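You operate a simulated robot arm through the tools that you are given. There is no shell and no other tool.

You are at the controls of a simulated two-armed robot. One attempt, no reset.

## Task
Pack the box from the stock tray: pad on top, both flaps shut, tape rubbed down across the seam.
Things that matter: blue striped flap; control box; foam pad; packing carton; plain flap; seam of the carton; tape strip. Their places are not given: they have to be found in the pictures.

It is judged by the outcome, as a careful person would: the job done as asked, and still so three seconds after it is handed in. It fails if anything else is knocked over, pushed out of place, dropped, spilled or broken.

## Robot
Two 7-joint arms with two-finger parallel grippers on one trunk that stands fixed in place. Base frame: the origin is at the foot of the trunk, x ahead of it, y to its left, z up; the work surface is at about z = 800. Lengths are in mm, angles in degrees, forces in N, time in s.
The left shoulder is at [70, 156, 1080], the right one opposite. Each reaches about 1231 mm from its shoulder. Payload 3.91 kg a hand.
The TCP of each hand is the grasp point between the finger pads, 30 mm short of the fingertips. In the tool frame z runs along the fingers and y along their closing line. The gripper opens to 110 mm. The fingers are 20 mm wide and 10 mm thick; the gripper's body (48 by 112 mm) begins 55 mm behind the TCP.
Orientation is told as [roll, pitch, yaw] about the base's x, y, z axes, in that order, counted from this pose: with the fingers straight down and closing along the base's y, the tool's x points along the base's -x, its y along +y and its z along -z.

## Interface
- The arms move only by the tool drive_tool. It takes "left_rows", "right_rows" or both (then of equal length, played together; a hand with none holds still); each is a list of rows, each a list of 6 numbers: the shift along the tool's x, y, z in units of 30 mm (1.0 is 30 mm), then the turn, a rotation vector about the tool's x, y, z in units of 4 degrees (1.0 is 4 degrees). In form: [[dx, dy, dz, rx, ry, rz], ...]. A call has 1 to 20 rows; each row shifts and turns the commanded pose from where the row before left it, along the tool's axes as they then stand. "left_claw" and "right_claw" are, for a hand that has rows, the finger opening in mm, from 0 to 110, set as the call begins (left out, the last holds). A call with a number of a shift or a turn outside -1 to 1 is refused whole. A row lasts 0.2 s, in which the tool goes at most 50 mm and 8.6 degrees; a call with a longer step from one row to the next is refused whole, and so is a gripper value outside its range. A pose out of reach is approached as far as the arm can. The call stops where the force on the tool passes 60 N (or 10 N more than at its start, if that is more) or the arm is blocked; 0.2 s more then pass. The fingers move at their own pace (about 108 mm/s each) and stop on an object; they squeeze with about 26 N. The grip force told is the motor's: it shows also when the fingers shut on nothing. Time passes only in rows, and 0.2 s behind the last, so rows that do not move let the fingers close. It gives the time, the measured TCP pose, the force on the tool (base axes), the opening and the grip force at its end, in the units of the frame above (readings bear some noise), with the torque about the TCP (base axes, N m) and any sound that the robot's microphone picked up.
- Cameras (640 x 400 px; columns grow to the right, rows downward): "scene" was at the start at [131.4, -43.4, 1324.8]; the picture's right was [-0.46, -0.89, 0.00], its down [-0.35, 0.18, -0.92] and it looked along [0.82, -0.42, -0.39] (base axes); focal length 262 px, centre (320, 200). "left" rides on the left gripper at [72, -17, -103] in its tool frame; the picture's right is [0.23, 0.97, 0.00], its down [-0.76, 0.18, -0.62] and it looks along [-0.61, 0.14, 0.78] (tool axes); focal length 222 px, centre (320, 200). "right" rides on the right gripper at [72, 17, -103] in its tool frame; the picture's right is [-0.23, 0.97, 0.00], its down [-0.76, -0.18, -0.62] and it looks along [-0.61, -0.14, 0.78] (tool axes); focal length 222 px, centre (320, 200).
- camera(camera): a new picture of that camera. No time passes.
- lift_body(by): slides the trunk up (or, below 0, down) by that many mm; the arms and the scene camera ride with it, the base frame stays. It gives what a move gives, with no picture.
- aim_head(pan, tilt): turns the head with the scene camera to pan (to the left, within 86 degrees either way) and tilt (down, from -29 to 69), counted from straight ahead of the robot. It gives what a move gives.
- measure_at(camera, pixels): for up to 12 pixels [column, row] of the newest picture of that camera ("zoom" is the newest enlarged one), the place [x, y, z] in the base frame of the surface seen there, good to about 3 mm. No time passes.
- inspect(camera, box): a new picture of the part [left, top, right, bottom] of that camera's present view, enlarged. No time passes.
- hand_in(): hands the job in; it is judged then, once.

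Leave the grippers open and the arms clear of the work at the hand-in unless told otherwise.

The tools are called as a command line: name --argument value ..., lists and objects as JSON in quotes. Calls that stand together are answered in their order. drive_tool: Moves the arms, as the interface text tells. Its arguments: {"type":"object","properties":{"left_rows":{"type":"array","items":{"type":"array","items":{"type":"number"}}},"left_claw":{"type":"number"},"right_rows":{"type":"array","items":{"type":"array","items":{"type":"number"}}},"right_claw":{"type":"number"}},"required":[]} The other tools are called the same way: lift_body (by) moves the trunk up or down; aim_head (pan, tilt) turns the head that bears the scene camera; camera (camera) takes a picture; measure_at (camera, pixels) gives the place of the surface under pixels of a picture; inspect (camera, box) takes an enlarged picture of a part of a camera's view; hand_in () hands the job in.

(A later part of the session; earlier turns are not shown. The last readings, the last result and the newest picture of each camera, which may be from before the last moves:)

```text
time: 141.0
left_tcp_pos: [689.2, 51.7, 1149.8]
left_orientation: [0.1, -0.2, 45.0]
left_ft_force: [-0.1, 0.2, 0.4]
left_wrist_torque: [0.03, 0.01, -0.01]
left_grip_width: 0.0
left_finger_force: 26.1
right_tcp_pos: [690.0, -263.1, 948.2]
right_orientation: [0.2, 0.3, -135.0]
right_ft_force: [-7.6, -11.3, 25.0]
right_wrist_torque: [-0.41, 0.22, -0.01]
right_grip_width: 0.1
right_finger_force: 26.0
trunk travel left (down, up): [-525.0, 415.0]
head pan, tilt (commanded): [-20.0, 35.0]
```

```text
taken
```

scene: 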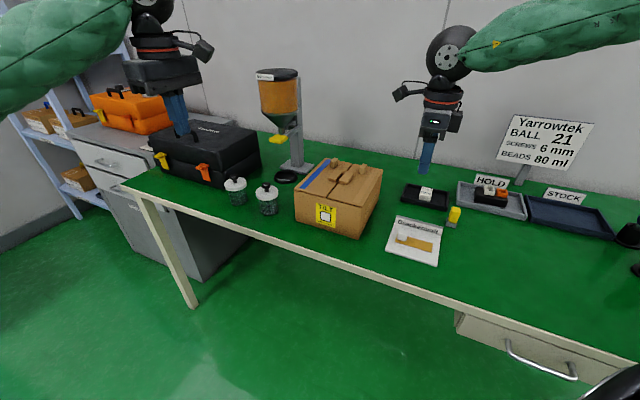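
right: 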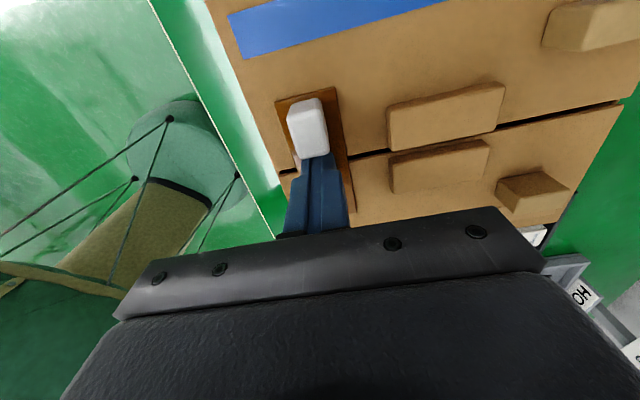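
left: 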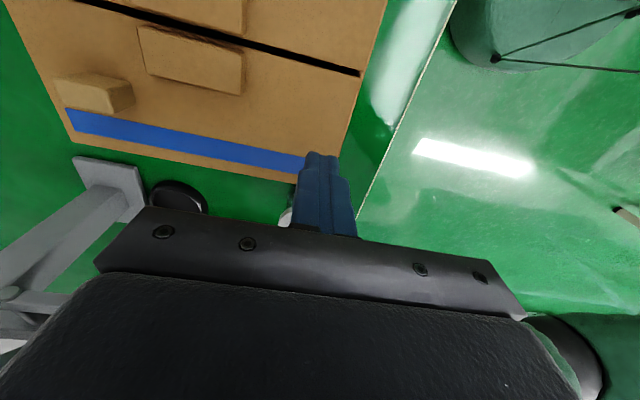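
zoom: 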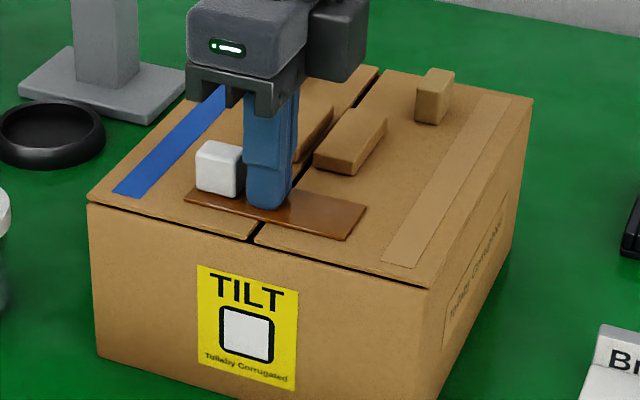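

25 N held beside the cube, and the strip is now about 3 mm past centre toward the striped side. A short, lighter stroke back across the seam should bring it to centre and complete the rub.

drive_tool --right_rows '[[0, 0, -0.035, 0, 0, 0], [-0.1, 0, 0, 0, 0, 0], [-0.12, 0, 0, 0, 0, 0], [-0.12, 0, 0, 0, 0, 0], [-0.12, 0, 0, 0, 0, 0], [-0.12, 0, 0, 0, 0, 0]]'

inspect --camera "scene" --box '[290, 150, 390, 230]'

```text
time: 142.4
left_tcp_pos: [691.3, 52.4, 1148.2]
left_orientation: [0.1, -0.1, 45.0]
left_ft_force: [0.7, -0.3, -0.2]
left_wrist_torque: [0.0, 0.02, 0.05]
left_grip_width: 0.2
left_finger_force: 25.9
right_tcp_pos: [678.5, -273.8, 947.3]
right_orientation: [0.1, 0.1, -135.1]
right_ft_force: [6.5, 7.1, 15.4]
right_wrist_torque: [0.22, -0.23, -0.03]
right_grip_width: 0.0
right_finger_force: 26.2
trunk travel left (down, up): [-525.0, 415.0]
head pan, tilt (commanded): [-20.0, 35.0]
```

```text
5.00 times, centred on (340, 190) of scene
```

zoom: 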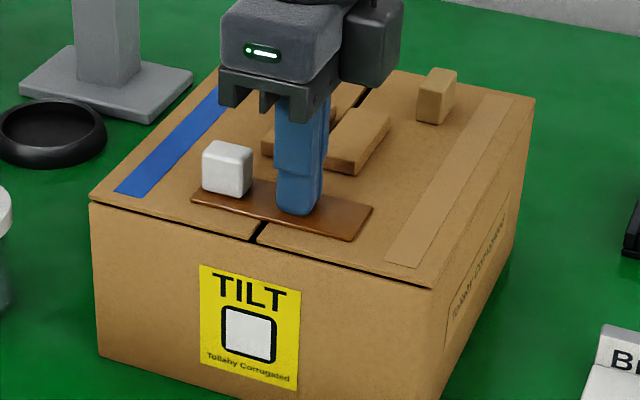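

The strip is centred now (cube at zoom x≈203). I'll finish the stroke toward the plain end with lighter pressure.

drive_tool --right_rows '[[0, 0, -0.03, 0, 0, 0], [-0.1, 0, 0, 0, 0, 0], [-0.12, 0, 0, 0, 0, 0], [-0.12, 0, 0, 0, 0, 0], [-0.12, 0, 0, 0, 0, 0], [-0.12, 0, 0, 0, 0, 0]]'

inspect --camera "scene" --box '[290, 150, 390, 230]'

```text
time: 143.8
left_tcp_pos: [689.5, 51.7, 1148.4]
left_orientation: [0.0, -0.1, 45.0]
left_ft_force: [1.0, -0.1, -0.3]
left_wrist_torque: [-0.01, -0.02, 0.01]
left_grip_width: 0.1
left_finger_force: 25.9
right_tcp_pos: [666.9, -286.2, 948.5]
right_orientation: [0.1, 0.3, -135.0]
right_ft_force: [6.2, 6.1, 13.1]
right_wrist_torque: [0.17, -0.17, -0.01]
right_grip_width: 0.0
right_finger_force: 26.2
trunk travel left (down, up): [-525.0, 415.0]
head pan, tilt (commanded): [-20.0, 35.0]
```

```text
5.00 times, centred on (340, 190) of scene
```

zoom: 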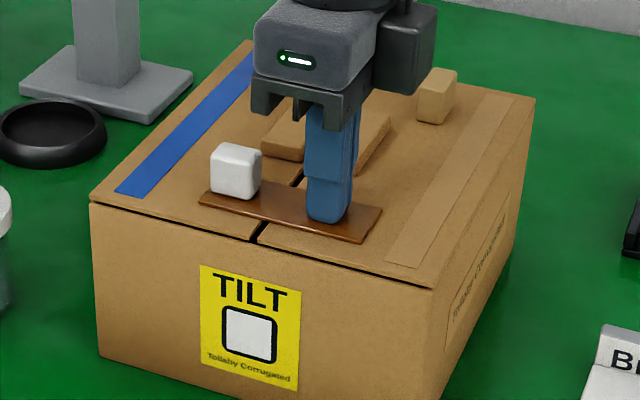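

The strip still creeps a little with each stroke. I'll lift off now and press straight down on the cube's top to seat the striped-side end. The top is at z≈944 and the cube is at n≈327.

drive_tool --right_rows '[[0, 0, -0.1, 0, 0, 0], [0, 0, -0.4, 0, 0, 0], [0, 0, -0.8, 0, 0, 0], [0, 0, -0.8, 0, 0, 0], [0.3, 0, -0.3, 0, 0, 0]]'

camera --camera "right"

inspect --camera "right" --box '[250, 0, 370, 180]'

measure_at --camera "right" --pixels '[[293, 40], [310, 40], [300, 55], [300, 68], [312, 65], [340, 130], [308, 143]]'

```text
time: 145.0
left_tcp_pos: [690.7, 52.5, 1148.0]
left_orientation: [0.0, 0.1, 45.1]
left_ft_force: [0.0, -0.2, -0.2]
left_wrist_torque: [-0.01, 0.01, 0.01]
left_grip_width: 0.1
left_finger_force: 25.9
right_tcp_pos: [672.7, -281.8, 1019.8]
right_orientation: [0.1, 0.2, -135.1]
right_ft_force: [0.1, 0.5, -1.0]
right_wrist_torque: [0.0, 0.01, 0.04]
right_grip_width: 0.0
right_finger_force: 25.9
trunk travel left (down, up): [-525.0, 415.0]
head pan, tilt (commanded): [-20.0, 35.0]
```

```text
taken
```

right: 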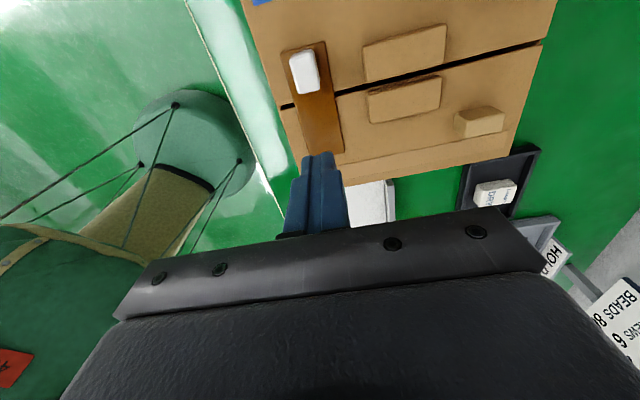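

```text
2.22 times, centred on (310, 90) of right
```

zoom: 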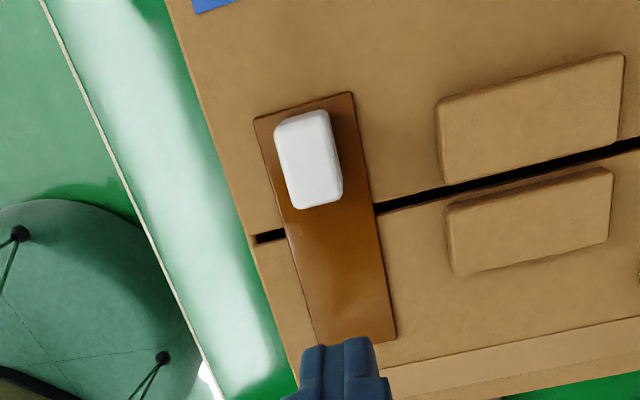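

```text
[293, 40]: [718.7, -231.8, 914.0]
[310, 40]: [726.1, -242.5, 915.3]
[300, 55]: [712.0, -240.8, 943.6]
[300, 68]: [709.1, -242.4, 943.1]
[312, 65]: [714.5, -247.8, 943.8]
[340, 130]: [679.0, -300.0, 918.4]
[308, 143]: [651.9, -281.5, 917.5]
```

I'll measure the strip's ends exactly in this zoom.

measure_at --camera "zoom" --pixels '[[260, 122], [348, 97], [392, 333], [325, 342], [290, 150], [325, 140], [300, 200], [338, 190], [420, 203], [270, 238]]'

```text
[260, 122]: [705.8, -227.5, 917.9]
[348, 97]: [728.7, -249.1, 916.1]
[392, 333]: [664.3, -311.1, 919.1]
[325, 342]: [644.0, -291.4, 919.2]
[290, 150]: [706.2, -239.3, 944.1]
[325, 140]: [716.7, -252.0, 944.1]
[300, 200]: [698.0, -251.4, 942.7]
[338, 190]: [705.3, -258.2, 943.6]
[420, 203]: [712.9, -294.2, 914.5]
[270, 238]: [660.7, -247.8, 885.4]
```

The strip spans n 249.5–338.5, centred at 294, with the seam at 297. I'll move over the cube and press down on it lightly.

drive_tool --right_rows '[[0.8, 0.03, 0, 0, 0, 0], [0.8, 0.02, 0, 0, 0, 0], [0, 0, 0.6, 0, 0, 0], [0, 0, 0.5, 0, 0, 0], [0, 0, 0.3, 0, 0, 0], [0, 0, 0.05, 0, 0, 0], [0, 0, 0, 0, 0, 0]]'

drive_tool --right_rows '[[0, 0, 0.03, 0, 0, 0], [0, 0, 0.03, 0, 0, 0], [0, 0, 0, 0, 0, 0]]'

inspect --camera "scene" --box '[290, 150, 390, 230]'

```text
time: 146.6
left_tcp_pos: [690.9, 50.9, 1148.7]
left_orientation: [0.0, 0.0, 45.1]
left_ft_force: [-0.1, 0.9, -0.3]
left_wrist_torque: [0.04, 0.01, 0.04]
left_grip_width: 0.0
left_finger_force: 26.1
right_tcp_pos: [708.5, -247.2, 976.3]
right_orientation: [0.2, 0.1, -135.0]
right_ft_force: [-0.1, -0.8, 0.7]
right_wrist_torque: [-0.03, 0.0, 0.0]
right_grip_width: 0.0
right_finger_force: 26.1
trunk travel left (down, up): [-525.0, 415.0]
head pan, tilt (commanded): [-20.0, 35.0]
```

```text
time: 147.4
left_tcp_pos: [690.8, 51.8, 1148.2]
left_orientation: [0.1, -0.1, 45.0]
left_ft_force: [0.1, 0.0, -0.2]
left_wrist_torque: [-0.01, 0.0, 0.03]
left_grip_width: 0.2
left_finger_force: 26.4
right_tcp_pos: [707.5, -248.4, 974.8]
right_orientation: [0.2, 0.2, -135.1]
right_ft_force: [0.2, 0.1, -0.2]
right_wrist_torque: [-0.02, 0.03, 0.0]
right_grip_width: 0.0
right_finger_force: 25.9
trunk travel left (down, up): [-525.0, 415.0]
head pan, tilt (commanded): [-20.0, 35.0]
```

```text
5.00 times, centred on (340, 190) of scene
```

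zoom: 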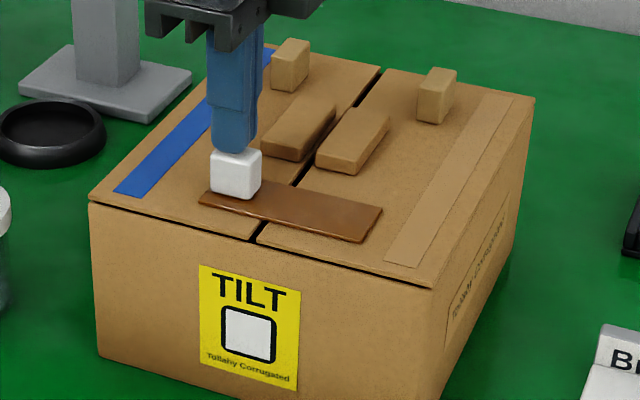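

I'm right above the cube, at n 325. I'll step down until there's about 15 N.

drive_tool --right_rows '[[0, 0, 0.03, 0, 0, 0], [0, 0, 0.03, 0, 0, 0], [0, 0, 0, 0, 0, 0]]'

drive_tool --right_rows '[[0, 0, 0.03, 0, 0, 0], [0, 0, 0.02, 0, 0, 0], [0, 0, 0, 0, 0, 0]]'

```text
time: 148.2
left_tcp_pos: [691.1, 50.8, 1147.6]
left_orientation: [0.1, -0.1, 45.0]
left_ft_force: [0.2, -0.3, 0.2]
left_wrist_torque: [0.02, -0.01, 0.0]
left_grip_width: 0.0
left_finger_force: 26.2
right_tcp_pos: [709.8, -248.2, 972.8]
right_orientation: [0.1, 0.3, -135.1]
right_ft_force: [0.1, 1.4, 2.0]
right_wrist_torque: [-0.02, -0.03, -0.01]
right_grip_width: 0.0
right_finger_force: 26.2
trunk travel left (down, up): [-525.0, 415.0]
head pan, tilt (commanded): [-20.0, 35.0]
```

```text
time: 149.0
left_tcp_pos: [689.5, 50.8, 1148.3]
left_orientation: [0.0, 0.1, 45.0]
left_ft_force: [0.1, 0.9, -0.1]
left_wrist_torque: [-0.01, -0.01, -0.01]
left_grip_width: 0.0
left_finger_force: 26.2
right_tcp_pos: [709.1, -247.9, 972.5]
right_orientation: [0.2, 0.3, -135.0]
right_ft_force: [3.3, -2.6, 17.0]
right_wrist_torque: [-0.1, -0.07, 0.08]
right_grip_width: 0.3
right_finger_force: 25.6
trunk travel left (down, up): [-525.0, 415.0]
head pan, tilt (commanded): [-20.0, 35.0]
```

17 N pressed on the cube end. Since the strip still slid under rubbing, I want to check gently whether it has bonded. I'll lift off, open the fingers, and re-grip the cube lightly to feel for resistance.

drive_tool --right_rows '[[0, 0, 0, 0, 0, 0], [0, 0, -0.1, 0, 0, 0], [0, 0, -0.4, 0, 0, 0], [0, 0, -0.5, 0, 0, 0]]'

drive_tool --right_rows '[[0, 0, 0, 0, 0, 0], [0, 0, 0, 0, 0, 0], [0, 0, 0, 0, 0, 0]]' --right_claw 34

camera --camera "right"

inspect --camera "right" --box '[230, 60, 400, 220]'

```text
time: 150.0
left_tcp_pos: [690.8, 51.3, 1147.4]
left_orientation: [0.0, -0.1, 44.9]
left_ft_force: [0.6, 0.9, 0.3]
left_wrist_torque: [-0.01, 0.04, -0.01]
left_grip_width: 0.0
left_finger_force: 25.7
right_tcp_pos: [708.1, -247.7, 1000.6]
right_orientation: [0.1, 0.1, -134.9]
right_ft_force: [0.5, 1.2, -0.1]
right_wrist_torque: [-0.03, -0.02, 0.01]
right_grip_width: 0.1
right_finger_force: 26.2
trunk travel left (down, up): [-525.0, 415.0]
head pan, tilt (commanded): [-20.0, 35.0]
```

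```text
time: 150.8
left_tcp_pos: [691.1, 51.0, 1147.9]
left_orientation: [0.0, 0.0, 45.0]
left_ft_force: [0.5, 0.4, 0.6]
left_wrist_torque: [0.03, 0.04, 0.02]
left_grip_width: 0.0
left_finger_force: 26.2
right_tcp_pos: [709.3, -247.5, 1001.2]
right_orientation: [0.1, 0.2, -135.0]
right_ft_force: [-0.3, 0.2, -0.5]
right_wrist_torque: [-0.01, 0.01, -0.03]
right_grip_width: 34.0
right_finger_force: 0.0
trunk travel left (down, up): [-525.0, 415.0]
head pan, tilt (commanded): [-20.0, 35.0]
```

```text
taken
```

right: 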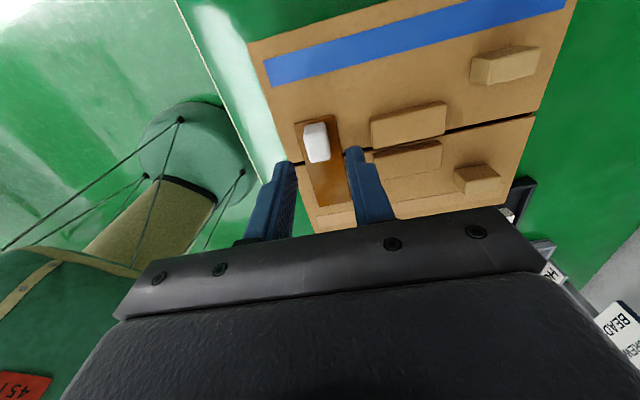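

```text
2.50 times, centred on (315, 140) of right
```

zoom: 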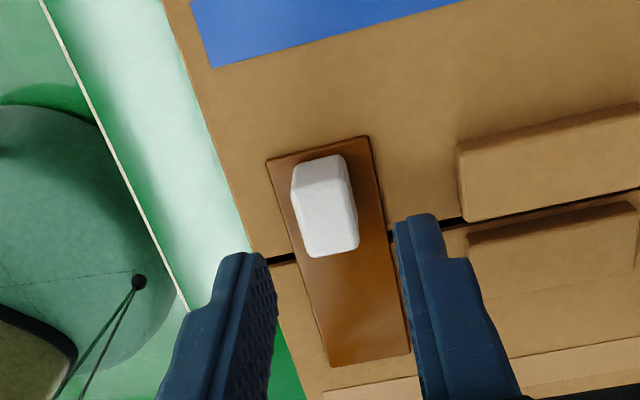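

The fingers are lined up over the cube. I'll go down around it and close.

drive_tool --right_rows '[[0, 0, 0.5, 0, 0, 0], [0, 0, 0.6, 0, 0, 0], [0, 0, 0.4, 0, 0, 0], [0, 0, 0.13, 0, 0, 0], [0, 0, 0, 0, 0, 0]]'

drive_tool --right_rows '[[0, 0, 0, 0, 0, 0], [0, 0, 0, 0, 0, 0], [0, 0, 0, 0, 0, 0], [0, 0, 0, 0, 0, 0]]' --right_claw 8

drive_tool --right_rows '[[0, 0, -0.015, 0, 0, 0], [0, 0, -0.015, 0, 0, 0], [0, 0, 0, 0, 0, 0]]'

inspect --camera "scene" --box '[300, 160, 380, 220]'

```text
time: 152.0
left_tcp_pos: [689.9, 50.9, 1147.7]
left_orientation: [0.0, -0.1, 45.0]
left_ft_force: [0.8, -0.2, 0.1]
left_wrist_torque: [-0.01, 0.03, -0.03]
left_grip_width: 0.0
left_finger_force: 25.9
right_tcp_pos: [708.6, -247.5, 952.1]
right_orientation: [0.1, 0.1, -135.1]
right_ft_force: [0.6, -1.3, -0.2]
right_wrist_torque: [-0.02, -0.03, 0.02]
right_grip_width: 34.1
right_finger_force: 0.0
trunk travel left (down, up): [-525.0, 415.0]
head pan, tilt (commanded): [-20.0, 35.0]
```

```text
time: 153.0
left_tcp_pos: [689.8, 51.6, 1147.8]
left_orientation: [0.0, 0.1, 45.1]
left_ft_force: [0.0, 0.0, 0.9]
left_wrist_torque: [0.01, 0.01, -0.02]
left_grip_width: 0.2
left_finger_force: 25.6
right_tcp_pos: [707.9, -246.2, 952.7]
right_orientation: [0.1, 0.2, -135.0]
right_ft_force: [-0.8, -0.2, -0.2]
right_wrist_torque: [0.02, 0.02, 0.0]
right_grip_width: 16.7
right_finger_force: 25.9
trunk travel left (down, up): [-525.0, 415.0]
head pan, tilt (commanded): [-20.0, 35.0]
```

```text
time: 153.8
left_tcp_pos: [690.0, 51.9, 1147.9]
left_orientation: [0.0, 0.0, 45.0]
left_ft_force: [0.2, 0.9, 0.4]
left_wrist_torque: [0.01, -0.01, 0.01]
left_grip_width: 0.0
left_finger_force: 26.2
right_tcp_pos: [709.8, -247.3, 952.5]
right_orientation: [0.1, 0.2, -135.0]
right_ft_force: [0.3, 0.0, -0.1]
right_wrist_torque: [-0.02, 0.0, -0.01]
right_grip_width: 16.4
right_finger_force: 25.9
trunk travel left (down, up): [-525.0, 415.0]
head pan, tilt (commanded): [-20.0, 35.0]
```

```text
6.67 times, centred on (340, 190) of scene
```

zoom: 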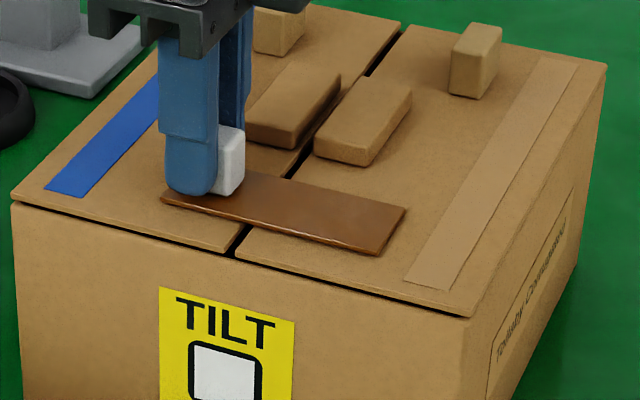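

There's no resistance after about 1 mm. I'll lift 1.5 mm more and watch the force and the strip.

drive_tool --right_rows '[[0, 0, -0.025, 0, 0, 0], [0, 0, -0.025, 0, 0, 0], [0, 0, 0, 0, 0, 0]]'

inspect --camera "scene" --box '[300, 160, 380, 220]'

```text
time: 154.6
left_tcp_pos: [689.6, 50.3, 1147.2]
left_orientation: [0.0, 0.0, 45.1]
left_ft_force: [0.1, -0.4, 0.9]
left_wrist_torque: [0.0, 0.02, -0.02]
left_grip_width: 0.1
left_finger_force: 26.3
right_tcp_pos: [709.6, -248.3, 954.8]
right_orientation: [0.1, 0.1, -135.0]
right_ft_force: [0.0, -0.8, 0.0]
right_wrist_torque: [-0.03, -0.02, 0.01]
right_grip_width: 16.5
right_finger_force: 26.2
trunk travel left (down, up): [-525.0, 415.0]
head pan, tilt (commanded): [-20.0, 35.0]
```

```text
6.67 times, centred on (340, 190) of scene
```

zoom: 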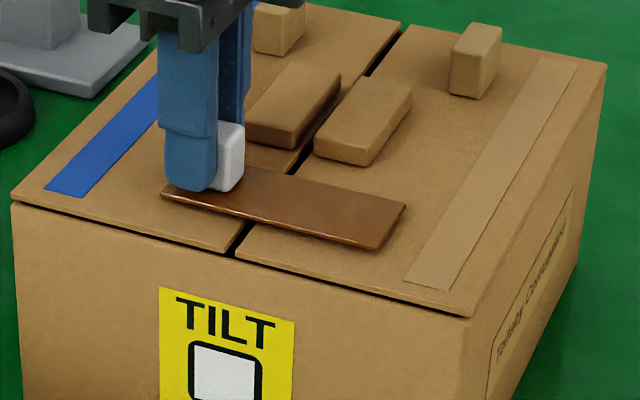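

The strip lifts freely, so it hasn't bonded, and with the cube so near the seam my finger could only reach about 7 mm onto the striped side. I'll re-lay it about 11 mm toward the striped side so the bare part spans the seam more evenly. First I'll move while it's raised.

drive_tool --right_rows '[[0, 0, -0.06, 0, 0, 0], [0.12, 0, 0, 0, 0, 0], [0.13, 0, 0, 0, 0, 0], [0.12, 0, 0, 0, 0, 0], [0, 0, 0, 0, 0, 0]]'

inspect --camera "scene" --box '[300, 160, 380, 220]'

camera --camera "right"

```text
time: 155.8
left_tcp_pos: [689.7, 52.2, 1147.2]
left_orientation: [0.1, 0.1, 45.0]
left_ft_force: [-0.7, 0.3, -0.5]
left_wrist_torque: [0.02, 0.01, -0.01]
left_grip_width: 0.3
left_finger_force: 26.1
right_tcp_pos: [717.0, -240.0, 955.9]
right_orientation: [0.0, 0.2, -135.1]
right_ft_force: [0.2, -0.7, -0.2]
right_wrist_torque: [0.01, 0.01, -0.01]
right_grip_width: 16.5
right_finger_force: 25.1
trunk travel left (down, up): [-525.0, 415.0]
head pan, tilt (commanded): [-20.0, 35.0]
```

```text
6.67 times, centred on (340, 190) of scene
```

zoom: 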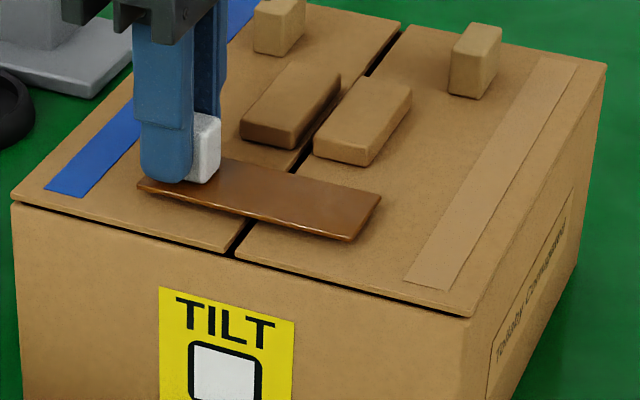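

```text
taken
```

right: 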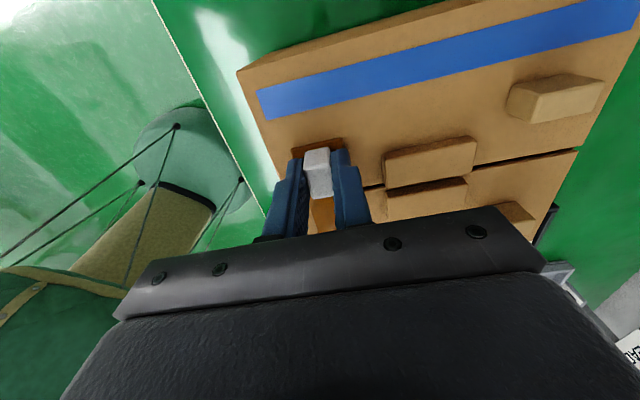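

I'll check the strip's near end before putting it down.

measure_at --camera "zoom" --pixels '[[376, 198], [350, 234], [145, 183], [300, 200], [240, 235]]'

```text
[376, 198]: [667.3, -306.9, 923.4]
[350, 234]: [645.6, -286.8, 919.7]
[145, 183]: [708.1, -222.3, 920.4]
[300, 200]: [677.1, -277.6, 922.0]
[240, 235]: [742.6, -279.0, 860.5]
```

The scene view puts the ends at n≈254 and 343. I'll cross-check with the right camera.

inspect --camera "right" --box '[240, 80, 400, 240]'

measure_at --camera "right" --pixels '[[296, 149], [340, 141], [316, 152], [316, 180], [322, 215], [262, 100], [480, 165], [275, 165]]'

```text
2.50 times, centred on (320, 160) of right
```

zoom: 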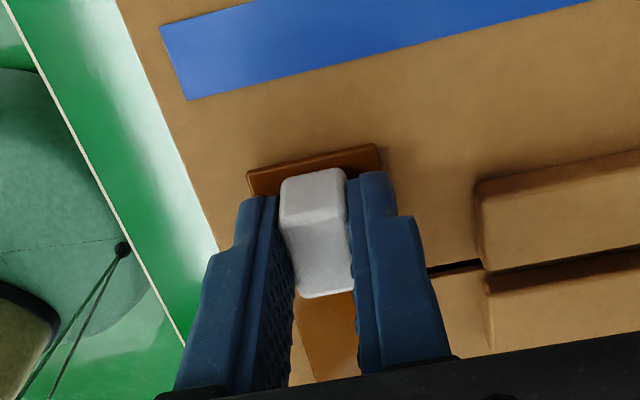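

```text
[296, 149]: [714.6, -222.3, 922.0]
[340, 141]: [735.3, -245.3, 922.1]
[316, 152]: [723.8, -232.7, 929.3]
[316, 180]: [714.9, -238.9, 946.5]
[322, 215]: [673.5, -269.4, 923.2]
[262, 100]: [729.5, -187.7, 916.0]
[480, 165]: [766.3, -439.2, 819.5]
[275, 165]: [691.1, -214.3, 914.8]
```

The right camera gives about 259–349, so the strip is centred at 304, with 38 mm on the plain flap and 52 mm on the striped one. I'll lower it into contact.

drive_tool --right_rows '[[0, 0, 0.05, 0, 0, 0], [0, 0, 0.04, 0, 0, 0], [0, 0, 0.03, 0, 0, 0], [0, 0, 0, 0, 0, 0]]'

drive_tool --right_rows '[[0, 0, 0.03, 0, 0, 0], [0, 0, 0.02, 0, 0, 0], [0, 0, 0, 0, 0, 0]]'

```text
time: 156.8
left_tcp_pos: [690.5, 51.3, 1147.4]
left_orientation: [0.0, 0.0, 44.9]
left_ft_force: [0.5, 0.1, 0.6]
left_wrist_torque: [0.03, 0.0, -0.02]
left_grip_width: 0.2
left_finger_force: 26.1
right_tcp_pos: [716.3, -239.0, 953.4]
right_orientation: [0.1, 0.2, -135.0]
right_ft_force: [-0.2, -0.5, -0.8]
right_wrist_torque: [0.0, -0.01, -0.01]
right_grip_width: 16.7
right_finger_force: 25.9
trunk travel left (down, up): [-525.0, 415.0]
head pan, tilt (commanded): [-20.0, 35.0]
```

```text
time: 157.6
left_tcp_pos: [688.6, 52.5, 1148.0]
left_orientation: [0.0, 0.0, 45.1]
left_ft_force: [0.3, -0.2, 0.0]
left_wrist_torque: [0.03, 0.01, 0.01]
left_grip_width: 0.0
left_finger_force: 26.2
right_tcp_pos: [717.5, -239.7, 952.3]
right_orientation: [0.2, 0.2, -135.0]
right_ft_force: [0.0, -0.4, 4.6]
right_wrist_torque: [-0.06, 0.08, -0.02]
right_grip_width: 16.7
right_finger_force: 26.4
trunk travel left (down, up): [-525.0, 415.0]
head pan, tilt (commanded): [-20.0, 35.0]
```

Contact at 4.6 N. I'll press a touch more, then release, lift and close the fingers for rubbing.

drive_tool --right_rows '[[0, 0, 0.03, 0, 0, 0], [0, 0, 0, 0, 0, 0], [0, 0, 0, 0, 0, 0]]'

drive_tool --right_rows '[[0, 0, 0, 0, 0, 0], [0, 0, 0, 0, 0, 0], [0, 0, 0, 0, 0, 0]]' --right_claw 32

drive_tool --right_rows '[[0, 0, -0.15, 0, 0, 0], [0, 0, -0.4, 0, 0, 0], [0, 0, -0.8, 0, 0, 0], [0, 0, -0.8, 0, 0, 0], [-0.4, 0, -0.1, 0, 0, 0], [-0.5, 0, 0, 0, 0, 0]]'

drive_tool --right_rows '[[0, 0, 0, 0, 0, 0], [0, 0, 0, 0, 0, 0]]' --right_claw 0

camera --camera "right"

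inspect --camera "right" --box '[230, 60, 400, 220]'

```text
time: 158.4
left_tcp_pos: [689.2, 51.5, 1148.0]
left_orientation: [0.0, -0.1, 45.0]
left_ft_force: [0.2, -0.2, -0.9]
left_wrist_torque: [0.0, 0.0, -0.03]
left_grip_width: 0.0
left_finger_force: 26.4
right_tcp_pos: [715.6, -240.6, 951.4]
right_orientation: [0.2, 0.3, -134.9]
right_ft_force: [0.9, -0.7, 16.4]
right_wrist_torque: [-0.15, 0.11, 0.03]
right_grip_width: 16.7
right_finger_force: 26.0
trunk travel left (down, up): [-525.0, 415.0]
head pan, tilt (commanded): [-20.0, 35.0]
```

```text
time: 159.2
left_tcp_pos: [690.4, 51.0, 1148.2]
left_orientation: [-0.1, 0.0, 45.0]
left_ft_force: [-0.3, 0.1, 0.7]
left_wrist_torque: [0.01, 0.0, -0.01]
left_grip_width: 0.0
left_finger_force: 25.9
right_tcp_pos: [717.1, -239.7, 950.0]
right_orientation: [0.0, 0.3, -135.1]
right_ft_force: [0.3, -0.1, 0.0]
right_wrist_torque: [-0.02, -0.02, -0.05]
right_grip_width: 32.2
right_finger_force: 0.0
trunk travel left (down, up): [-525.0, 415.0]
head pan, tilt (commanded): [-20.0, 35.0]
```

```text
time: 160.6
left_tcp_pos: [690.1, 52.1, 1148.6]
left_orientation: [0.0, 0.0, 45.1]
left_ft_force: [-0.1, 0.6, 0.0]
left_wrist_torque: [0.0, -0.02, 0.02]
left_grip_width: 0.1
left_finger_force: 25.6
right_tcp_pos: [695.9, -258.7, 1018.1]
right_orientation: [0.0, 0.2, -135.0]
right_ft_force: [0.2, 0.5, 0.2]
right_wrist_torque: [0.0, -0.01, 0.01]
right_grip_width: 32.0
right_finger_force: 0.1
trunk travel left (down, up): [-525.0, 415.0]
head pan, tilt (commanded): [-20.0, 35.0]
```

```text
time: 161.2
left_tcp_pos: [690.0, 50.3, 1148.1]
left_orientation: [-0.1, -0.1, 44.9]
left_ft_force: [-0.5, 0.3, -1.2]
left_wrist_torque: [0.01, 0.04, 0.03]
left_grip_width: 0.0
left_finger_force: 26.3
right_tcp_pos: [696.1, -258.1, 1018.5]
right_orientation: [0.1, 0.2, -135.0]
right_ft_force: [-0.5, -0.3, 0.5]
right_wrist_torque: [-0.01, 0.02, 0.01]
right_grip_width: 0.1
right_finger_force: 26.3
trunk travel left (down, up): [-525.0, 415.0]
head pan, tilt (commanded): [-20.0, 35.0]
```

```text
taken
```

right: 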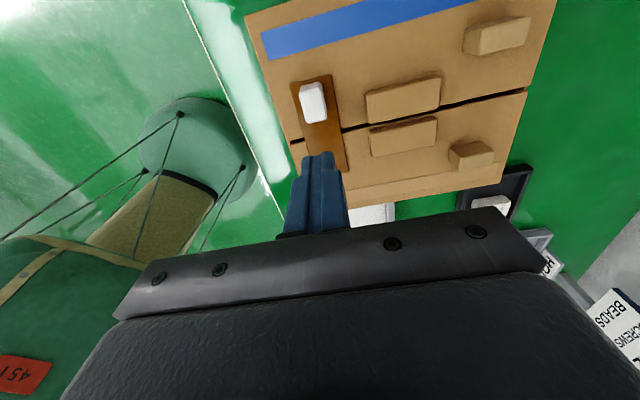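

```text
2.50 times, centred on (315, 140) of right
```

zoom: 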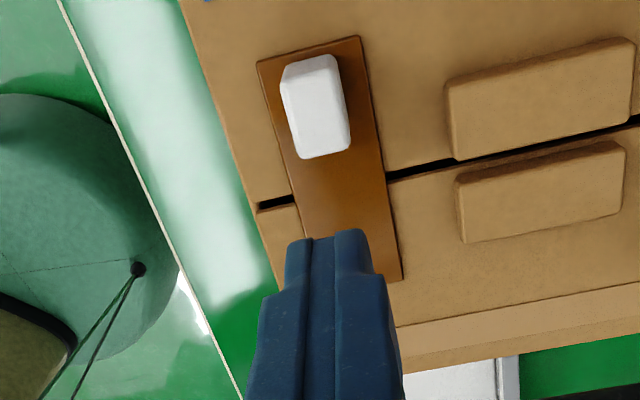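

The strip is laid again, with more bare tape on the striped side. I'll measure it once more.

measure_at --camera "zoom" --pixels '[[262, 66], [356, 41], [398, 276], [302, 152], [346, 142], [285, 80], [420, 170], [330, 190]]'

```text
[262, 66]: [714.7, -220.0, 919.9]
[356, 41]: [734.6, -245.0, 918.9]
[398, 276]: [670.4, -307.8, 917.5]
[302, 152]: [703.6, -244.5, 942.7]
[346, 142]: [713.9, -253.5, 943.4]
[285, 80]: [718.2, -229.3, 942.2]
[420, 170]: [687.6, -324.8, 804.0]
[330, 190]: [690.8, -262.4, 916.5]
```

The strip is at n 256–349 and the cube face at n≈325, so the finger can now reach about 15 mm onto the striped side. I'll move to n≈313 and press.

drive_tool --right_rows '[[0.11, 0.06, 0.3, 0, 0, 0], [0, 0, 0.8, 0, 0, 0], [0, 0, 0.7, 0, 0, 0], [0, 0, 0.35, 0, 0, 0], [0, 0, 0.1, 0, 0, 0], [0, 0, 0.05, 0, 0, 0], [0, 0, 0, 0, 0, 0]]'

drive_tool --right_rows '[[0, 0, 0.05, 0, 0, 0], [0, 0, 0.03, 0, 0, 0], [0, 0, 0, 0, 0, 0]]'

inspect --camera "scene" --box '[290, 150, 390, 230]'

```text
time: 162.1
left_tcp_pos: [687.0, 50.4, 1150.8]
left_orientation: [0.0, -0.1, 44.9]
left_ft_force: [1.0, 0.0, 0.0]
left_wrist_torque: [0.02, 0.04, -0.01]
left_grip_width: 0.1
left_finger_force: 26.1
right_tcp_pos: [701.7, -257.2, 972.2]
right_orientation: [0.7, 1.2, -135.1]
right_ft_force: [-25.4, -6.3, 41.9]
right_wrist_torque: [0.12, 0.43, 0.09]
right_grip_width: 0.0
right_finger_force: 25.7
trunk travel left (down, up): [-525.0, 415.0]
head pan, tilt (commanded): [-20.0, 35.0]
stopped in row 4 (right hand): the force on the tool passed its limit at 74 N (the readings are from after the stop); the commanded pose is now the measured one
```

```text
time: 162.7
left_tcp_pos: [686.1, 50.1, 1150.6]
left_orientation: [-0.1, -0.1, 45.1]
left_ft_force: [-0.1, -0.7, 0.1]
left_wrist_torque: [0.03, -0.01, -0.03]
left_grip_width: 0.0
left_finger_force: 26.3
right_tcp_pos: [703.9, -255.9, 971.0]
right_orientation: [0.9, 1.3, -135.0]
right_ft_force: [-20.6, -6.3, 38.1]
right_wrist_torque: [0.05, 0.36, 0.09]
right_grip_width: 0.0
right_finger_force: 25.5
trunk travel left (down, up): [-525.0, 415.0]
head pan, tilt (commanded): [-20.0, 35.0]
stopped in row 2 (right hand): the force on the tool passed its limit at 61 N (the readings are from after the stop); the commanded pose is now the measured one
```

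```text
5.00 times, centred on (340, 190) of scene
```

zoom: 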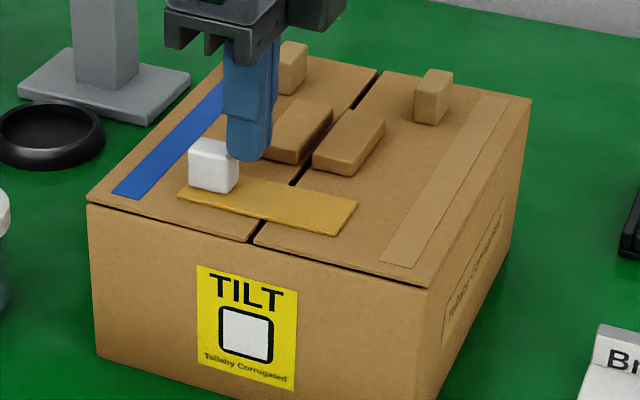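

The fingertip landed on the cube's edge rather than beside it (stopped at 74 N), and the strip shows its lighter colour again. I must lift off at once and look.

drive_tool --right_rows '[[0, 0, -0.2, 0, 0, 0], [0, 0, -0.5, 0, 0, 0], [0, 0, -0.8, 0, 0, 0]]'

inspect --camera "scene" --box '[290, 150, 390, 230]'

camera --camera "right"

inspect --camera "right" --box '[230, 60, 400, 220]'

```text
time: 163.4
left_tcp_pos: [689.6, 51.2, 1148.9]
left_orientation: [0.0, 0.0, 44.9]
left_ft_force: [0.5, -0.9, 0.5]
left_wrist_torque: [-0.03, -0.01, 0.0]
left_grip_width: 0.0
left_finger_force: 26.0
right_tcp_pos: [706.0, -257.8, 1012.0]
right_orientation: [0.7, 1.1, -135.1]
right_ft_force: [-0.6, 0.4, -0.5]
right_wrist_torque: [0.01, 0.01, -0.01]
right_grip_width: 0.0
right_finger_force: 26.1
trunk travel left (down, up): [-525.0, 415.0]
head pan, tilt (commanded): [-20.0, 35.0]
```

```text
5.00 times, centred on (340, 190) of scene
```

zoom: 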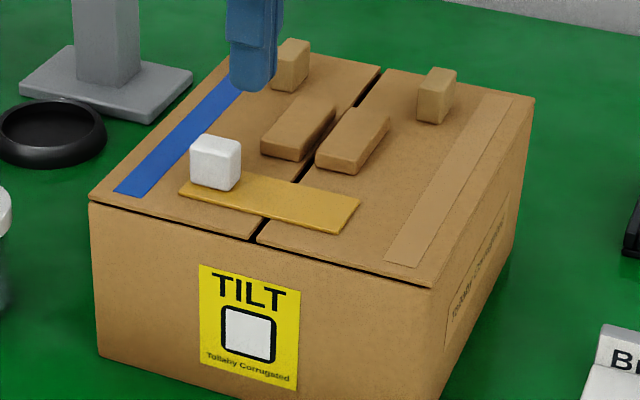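

```text
taken
```

right: 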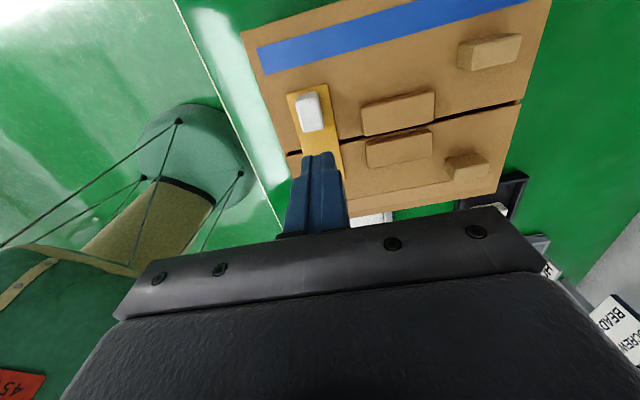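

```text
2.50 times, centred on (315, 140) of right
```

zoom: 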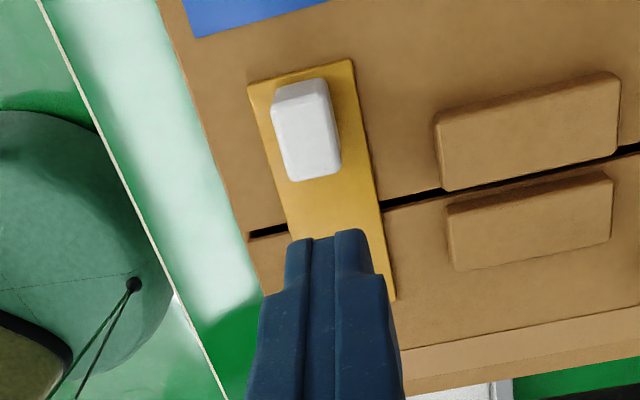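

The strip is lying flat but shows gold again. I'll measure its position to understand what changed.

measure_at --camera "zoom" --pixels '[[254, 90], [349, 64], [392, 296], [300, 178], [338, 170], [275, 110], [290, 225], [375, 250], [230, 160], [420, 260]]'

inspect --camera "scene" --box '[300, 160, 380, 220]'

measure_at --camera "zoom" --pixels '[[149, 193], [397, 205], [370, 243], [280, 200], [230, 190], [320, 225], [200, 220], [300, 270], [420, 180], [250, 130]]'

```text
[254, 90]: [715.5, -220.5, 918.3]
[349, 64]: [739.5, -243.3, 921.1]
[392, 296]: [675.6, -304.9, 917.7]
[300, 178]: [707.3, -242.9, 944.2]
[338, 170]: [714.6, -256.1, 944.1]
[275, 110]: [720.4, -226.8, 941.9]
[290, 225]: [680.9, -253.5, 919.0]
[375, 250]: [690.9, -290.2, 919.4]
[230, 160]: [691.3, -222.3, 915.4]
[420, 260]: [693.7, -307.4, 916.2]
```

```text
6.67 times, centred on (340, 190) of scene
```

zoom: 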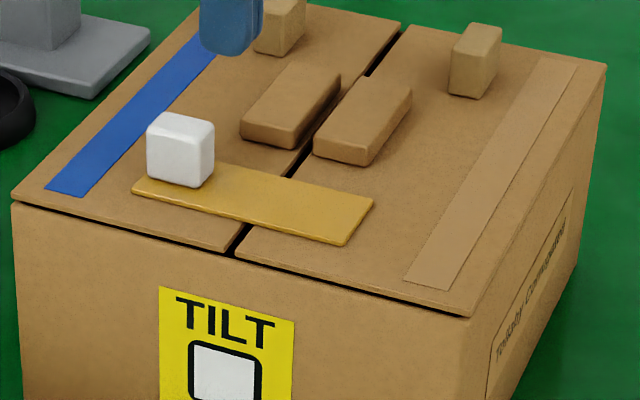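

```text
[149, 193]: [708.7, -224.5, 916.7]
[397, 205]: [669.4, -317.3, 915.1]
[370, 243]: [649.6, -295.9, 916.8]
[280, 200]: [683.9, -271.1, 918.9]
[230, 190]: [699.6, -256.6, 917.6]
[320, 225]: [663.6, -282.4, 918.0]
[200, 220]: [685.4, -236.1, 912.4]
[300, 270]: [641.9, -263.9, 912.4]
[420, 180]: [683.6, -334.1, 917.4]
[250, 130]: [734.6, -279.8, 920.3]
```

The strip shifted to n 262–350, so it is centred 9 mm off the seam, and it's gold again. The dark colour seems to appear only when it lies near enough to centre. I'll level the hand first (it tipped about 1°) and move to n≈307, leaving clear space before the cube at n≈328.

drive_tool --right_rows '[[-0.2, -0.05, 0, 0.175, -0.275, 0], [-0.2, -0.05, 0, 0, 0, 0], [0, 0, 0, 0, 0, 0]]'

```text
time: 164.2
left_tcp_pos: [690.0, 51.8, 1147.4]
left_orientation: [0.0, 0.0, 45.0]
left_ft_force: [-1.1, 1.0, 0.2]
left_wrist_torque: [0.03, 0.02, 0.01]
left_grip_width: 0.0
left_finger_force: 26.2
right_tcp_pos: [694.3, -263.3, 1011.0]
right_orientation: [-0.1, 0.0, -135.0]
right_ft_force: [-0.3, -0.1, -0.3]
right_wrist_torque: [0.01, -0.02, 0.03]
right_grip_width: 0.0
right_finger_force: 26.2
trunk travel left (down, up): [-525.0, 415.0]
head pan, tilt (commanded): [-20.0, 35.0]
```

Level again, at n 305 and t 677. I'll go down to just above the tape.

drive_tool --right_rows '[[0.06, 0, 0.6, 0, 0, 0], [0, 0, 0.7, 0, 0, 0], [0, 0, 0.4, 0, 0, 0], [0, 0, 0.2, 0, 0, 0], [0, 0, 0, 0, 0, 0]]'

inspect --camera "scene" --box '[300, 160, 380, 220]'

```text
time: 165.4
left_tcp_pos: [689.9, 51.0, 1147.8]
left_orientation: [0.1, 0.0, 45.0]
left_ft_force: [-0.7, -0.6, 0.0]
left_wrist_torque: [-0.01, -0.03, -0.02]
left_grip_width: 0.1
left_finger_force: 26.2
right_tcp_pos: [695.1, -261.5, 955.4]
right_orientation: [0.1, 0.1, -135.1]
right_ft_force: [-0.3, 0.8, 0.4]
right_wrist_torque: [-0.01, -0.02, 0.01]
right_grip_width: 0.0
right_finger_force: 26.1
trunk travel left (down, up): [-525.0, 415.0]
head pan, tilt (commanded): [-20.0, 35.0]
```

```text
6.67 times, centred on (340, 190) of scene
```

zoom: 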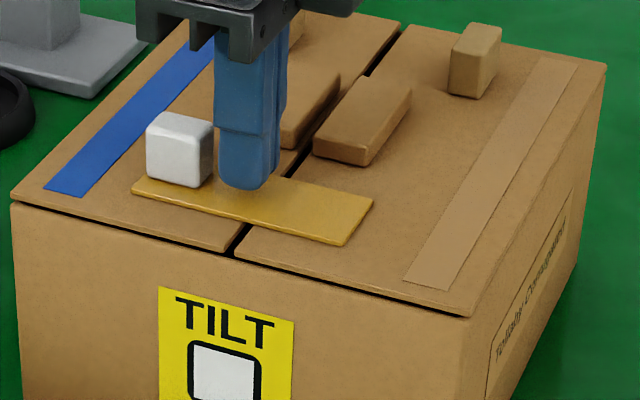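

Clear of the cube. I'll press down gently in small steps.

drive_tool --right_rows '[[0, 0, 0.1, 0, 0, 0], [0, 0, 0.07, 0, 0, 0], [0, 0, 0.04, 0, 0, 0], [0, 0, 0.03, 0, 0, 0], [0, 0, 0, 0, 0, 0]]'

inspect --camera "scene" --box '[300, 160, 380, 220]'

```text
time: 166.7
left_tcp_pos: [690.0, 51.3, 1149.4]
left_orientation: [0.0, 0.0, 45.0]
left_ft_force: [0.8, 0.7, 1.1]
left_wrist_torque: [-0.02, 0.01, 0.02]
left_grip_width: 0.2
left_finger_force: 26.2
right_tcp_pos: [696.9, -261.4, 947.4]
right_orientation: [-0.1, 0.0, -135.0]
right_ft_force: [0.8, -2.2, 6.5]
right_wrist_torque: [-0.06, -0.05, 0.0]
right_grip_width: 0.1
right_finger_force: 26.0
trunk travel left (down, up): [-525.0, 415.0]
head pan, tilt (commanded): [-20.0, 35.0]
```

```text
6.67 times, centred on (340, 190) of scene
```

zoom: 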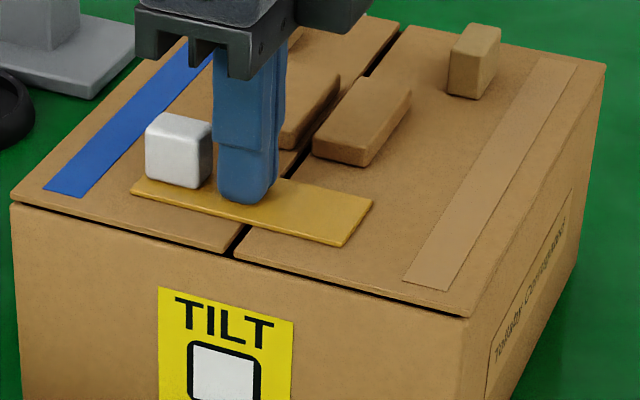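

6.5 N and the strip is still gold. I'll press to about 15 N and see whether its look changes.

drive_tool --right_rows '[[0, 0, 0.03, 0, 0, 0], [0, 0, 0, 0, 0, 0]]'

inspect --camera "scene" --box '[300, 160, 380, 220]'

```text
time: 167.2
left_tcp_pos: [690.6, 51.4, 1149.2]
left_orientation: [0.0, 0.0, 45.0]
left_ft_force: [-0.1, 0.1, 0.4]
left_wrist_torque: [-0.01, 0.03, 0.02]
left_grip_width: 0.2
left_finger_force: 25.9
right_tcp_pos: [696.4, -261.7, 947.3]
right_orientation: [0.0, 0.1, -134.9]
right_ft_force: [3.4, -2.1, 12.3]
right_wrist_torque: [-0.07, -0.05, 0.03]
right_grip_width: 0.0
right_finger_force: 26.0
trunk travel left (down, up): [-525.0, 415.0]
head pan, tilt (commanded): [-20.0, 35.0]
```

```text
6.67 times, centred on (340, 190) of scene
```

zoom: 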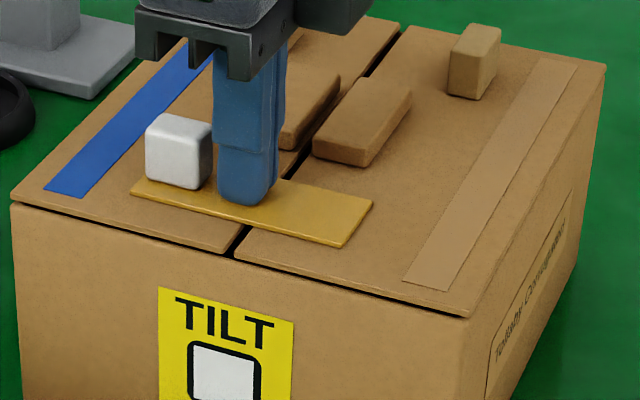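

12 N and still gold. I'll rub across the seam toward the plain side in short segments and watch for the change.

drive_tool --right_rows '[[-0.08, 0, 0, 0, 0, 0], [-0.1, 0, 0, 0, 0, 0], [-0.1, 0, 0, 0, 0, 0]]'

inspect --camera "scene" --box '[300, 160, 380, 220]'

drive_tool --right_rows '[[-0.1, 0, 0, 0, 0, 0], [-0.1, 0, 0, 0, 0, 0], [-0.1, 0, 0, 0, 0, 0]]'

inspect --camera "scene" --box '[300, 160, 380, 220]'

```text
time: 168.1
left_tcp_pos: [690.0, 52.4, 1148.0]
left_orientation: [0.0, 0.0, 45.0]
left_ft_force: [-0.2, -0.3, 0.1]
left_wrist_torque: [-0.01, 0.03, 0.02]
left_grip_width: 0.1
left_finger_force: 25.8
right_tcp_pos: [690.5, -265.3, 947.0]
right_orientation: [0.0, 0.0, -134.9]
right_ft_force: [7.0, 8.5, 14.7]
right_wrist_torque: [0.26, -0.21, -0.05]
right_grip_width: 0.1
right_finger_force: 26.1
trunk travel left (down, up): [-525.0, 415.0]
head pan, tilt (commanded): [-20.0, 35.0]
```

```text
6.67 times, centred on (340, 190) of scene
```

zoom: 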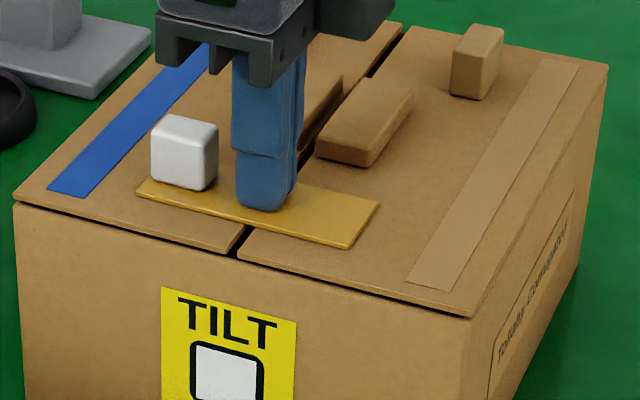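

```text
time: 168.8
left_tcp_pos: [690.2, 51.5, 1149.3]
left_orientation: [0.1, 0.0, 45.0]
left_ft_force: [0.8, 0.5, -0.4]
left_wrist_torque: [-0.03, 0.0, 0.0]
left_grip_width: 0.1
left_finger_force: 26.2
right_tcp_pos: [682.3, -272.8, 947.6]
right_orientation: [0.0, 0.0, -134.9]
right_ft_force: [7.8, 6.9, 16.5]
right_wrist_torque: [0.23, -0.24, 0.04]
right_grip_width: 0.0
right_finger_force: 26.1
trunk travel left (down, up): [-525.0, 415.0]
head pan, tilt (commanded): [-20.0, 35.0]
```

```text
6.67 times, centred on (340, 190) of scene
```

zoom: 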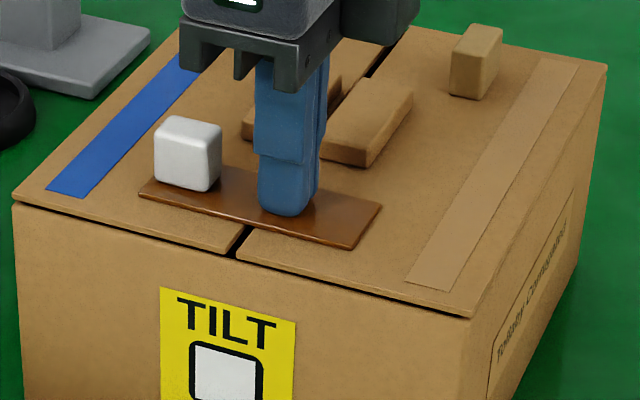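

The strip turned dark as the finger pressed across the seam onto the plain side. I'll continue the stroke to its plain end with the same light pressure.

drive_tool --right_rows '[[-0.1, 0, 0, 0, 0, 0], [-0.1, 0, 0, 0, 0, 0], [-0.1, 0, 0, 0, 0, 0]]'

drive_tool --right_rows '[[-0.1, 0, -0.01, 0, 0, 0], [-0.1, 0, 0, 0, 0, 0], [-0.1, 0, 0, 0, 0, 0], [0, 0, 0, 0, 0, 0]]'

inspect --camera "scene" --box '[300, 160, 380, 220]'

```text
time: 169.7
left_tcp_pos: [688.9, 51.6, 1147.6]
left_orientation: [-0.1, -0.1, 45.1]
left_ft_force: [-0.2, -0.1, -0.6]
left_wrist_torque: [0.01, -0.03, -0.06]
left_grip_width: 0.0
left_finger_force: 26.0
right_tcp_pos: [676.8, -279.4, 946.8]
right_orientation: [0.0, 0.0, -134.9]
right_ft_force: [8.2, 10.2, 19.7]
right_wrist_torque: [0.32, -0.25, 0.04]
right_grip_width: 0.0
right_finger_force: 26.0
trunk travel left (down, up): [-525.0, 415.0]
head pan, tilt (commanded): [-20.0, 35.0]
```

```text
time: 170.7
left_tcp_pos: [689.2, 52.3, 1148.4]
left_orientation: [0.0, 0.0, 45.0]
left_ft_force: [-0.4, -0.4, 0.0]
left_wrist_torque: [-0.08, -0.02, 0.01]
left_grip_width: 0.2
left_finger_force: 25.9
right_tcp_pos: [671.0, -286.9, 947.8]
right_orientation: [0.0, 0.0, -135.1]
right_ft_force: [6.6, 5.7, 16.5]
right_wrist_torque: [0.18, -0.23, -0.02]
right_grip_width: 0.3
right_finger_force: 25.7
trunk travel left (down, up): [-525.0, 415.0]
head pan, tilt (commanded): [-20.0, 35.0]
```

```text
6.67 times, centred on (340, 190) of scene
```

zoom: 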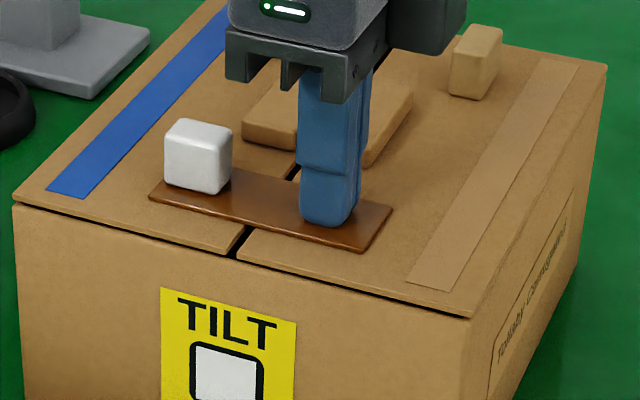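

Still dark. I'll lift off and check that the strip stays dark and where it lies.

drive_tool --right_rows '[[0, 0, -0.1, 0, 0, 0], [0, 0, -0.4, 0, 0, 0], [0, 0, -0.8, 0, 0, 0], [0, 0, -0.8, 0, 0, 0]]'

inspect --camera "scene" --box '[300, 160, 380, 220]'

inspect --camera "right" --box '[230, 0, 430, 180]'

```text
time: 171.7
left_tcp_pos: [688.6, 51.6, 1148.7]
left_orientation: [0.0, 0.1, 45.0]
left_ft_force: [-0.5, -0.4, 0.5]
left_wrist_torque: [0.0, -0.01, -0.01]
left_grip_width: 0.0
left_finger_force: 26.1
right_tcp_pos: [670.3, -287.3, 1010.8]
right_orientation: [-0.1, 0.0, -135.2]
right_ft_force: [-0.3, 0.7, -0.3]
right_wrist_torque: [0.0, 0.01, 0.02]
right_grip_width: 0.0
right_finger_force: 26.4
trunk travel left (down, up): [-525.0, 415.0]
head pan, tilt (commanded): [-20.0, 35.0]
```

```text
6.67 times, centred on (340, 190) of scene
```

zoom: 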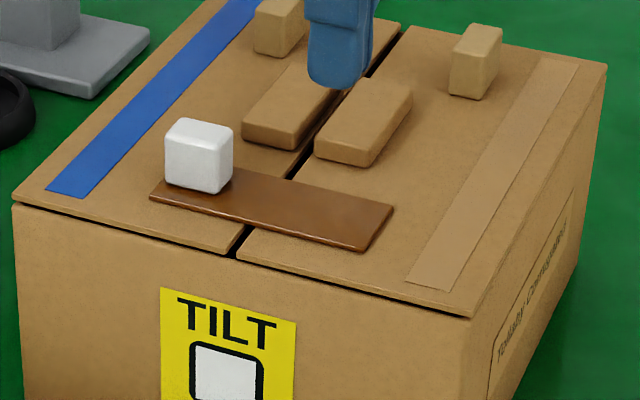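

```text
2.22 times, centred on (330, 90) of right
```

zoom: 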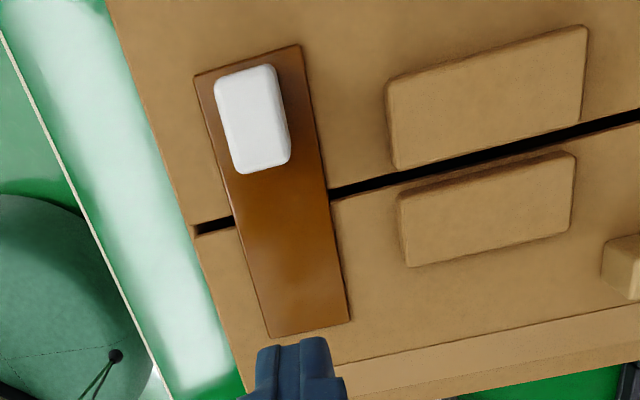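

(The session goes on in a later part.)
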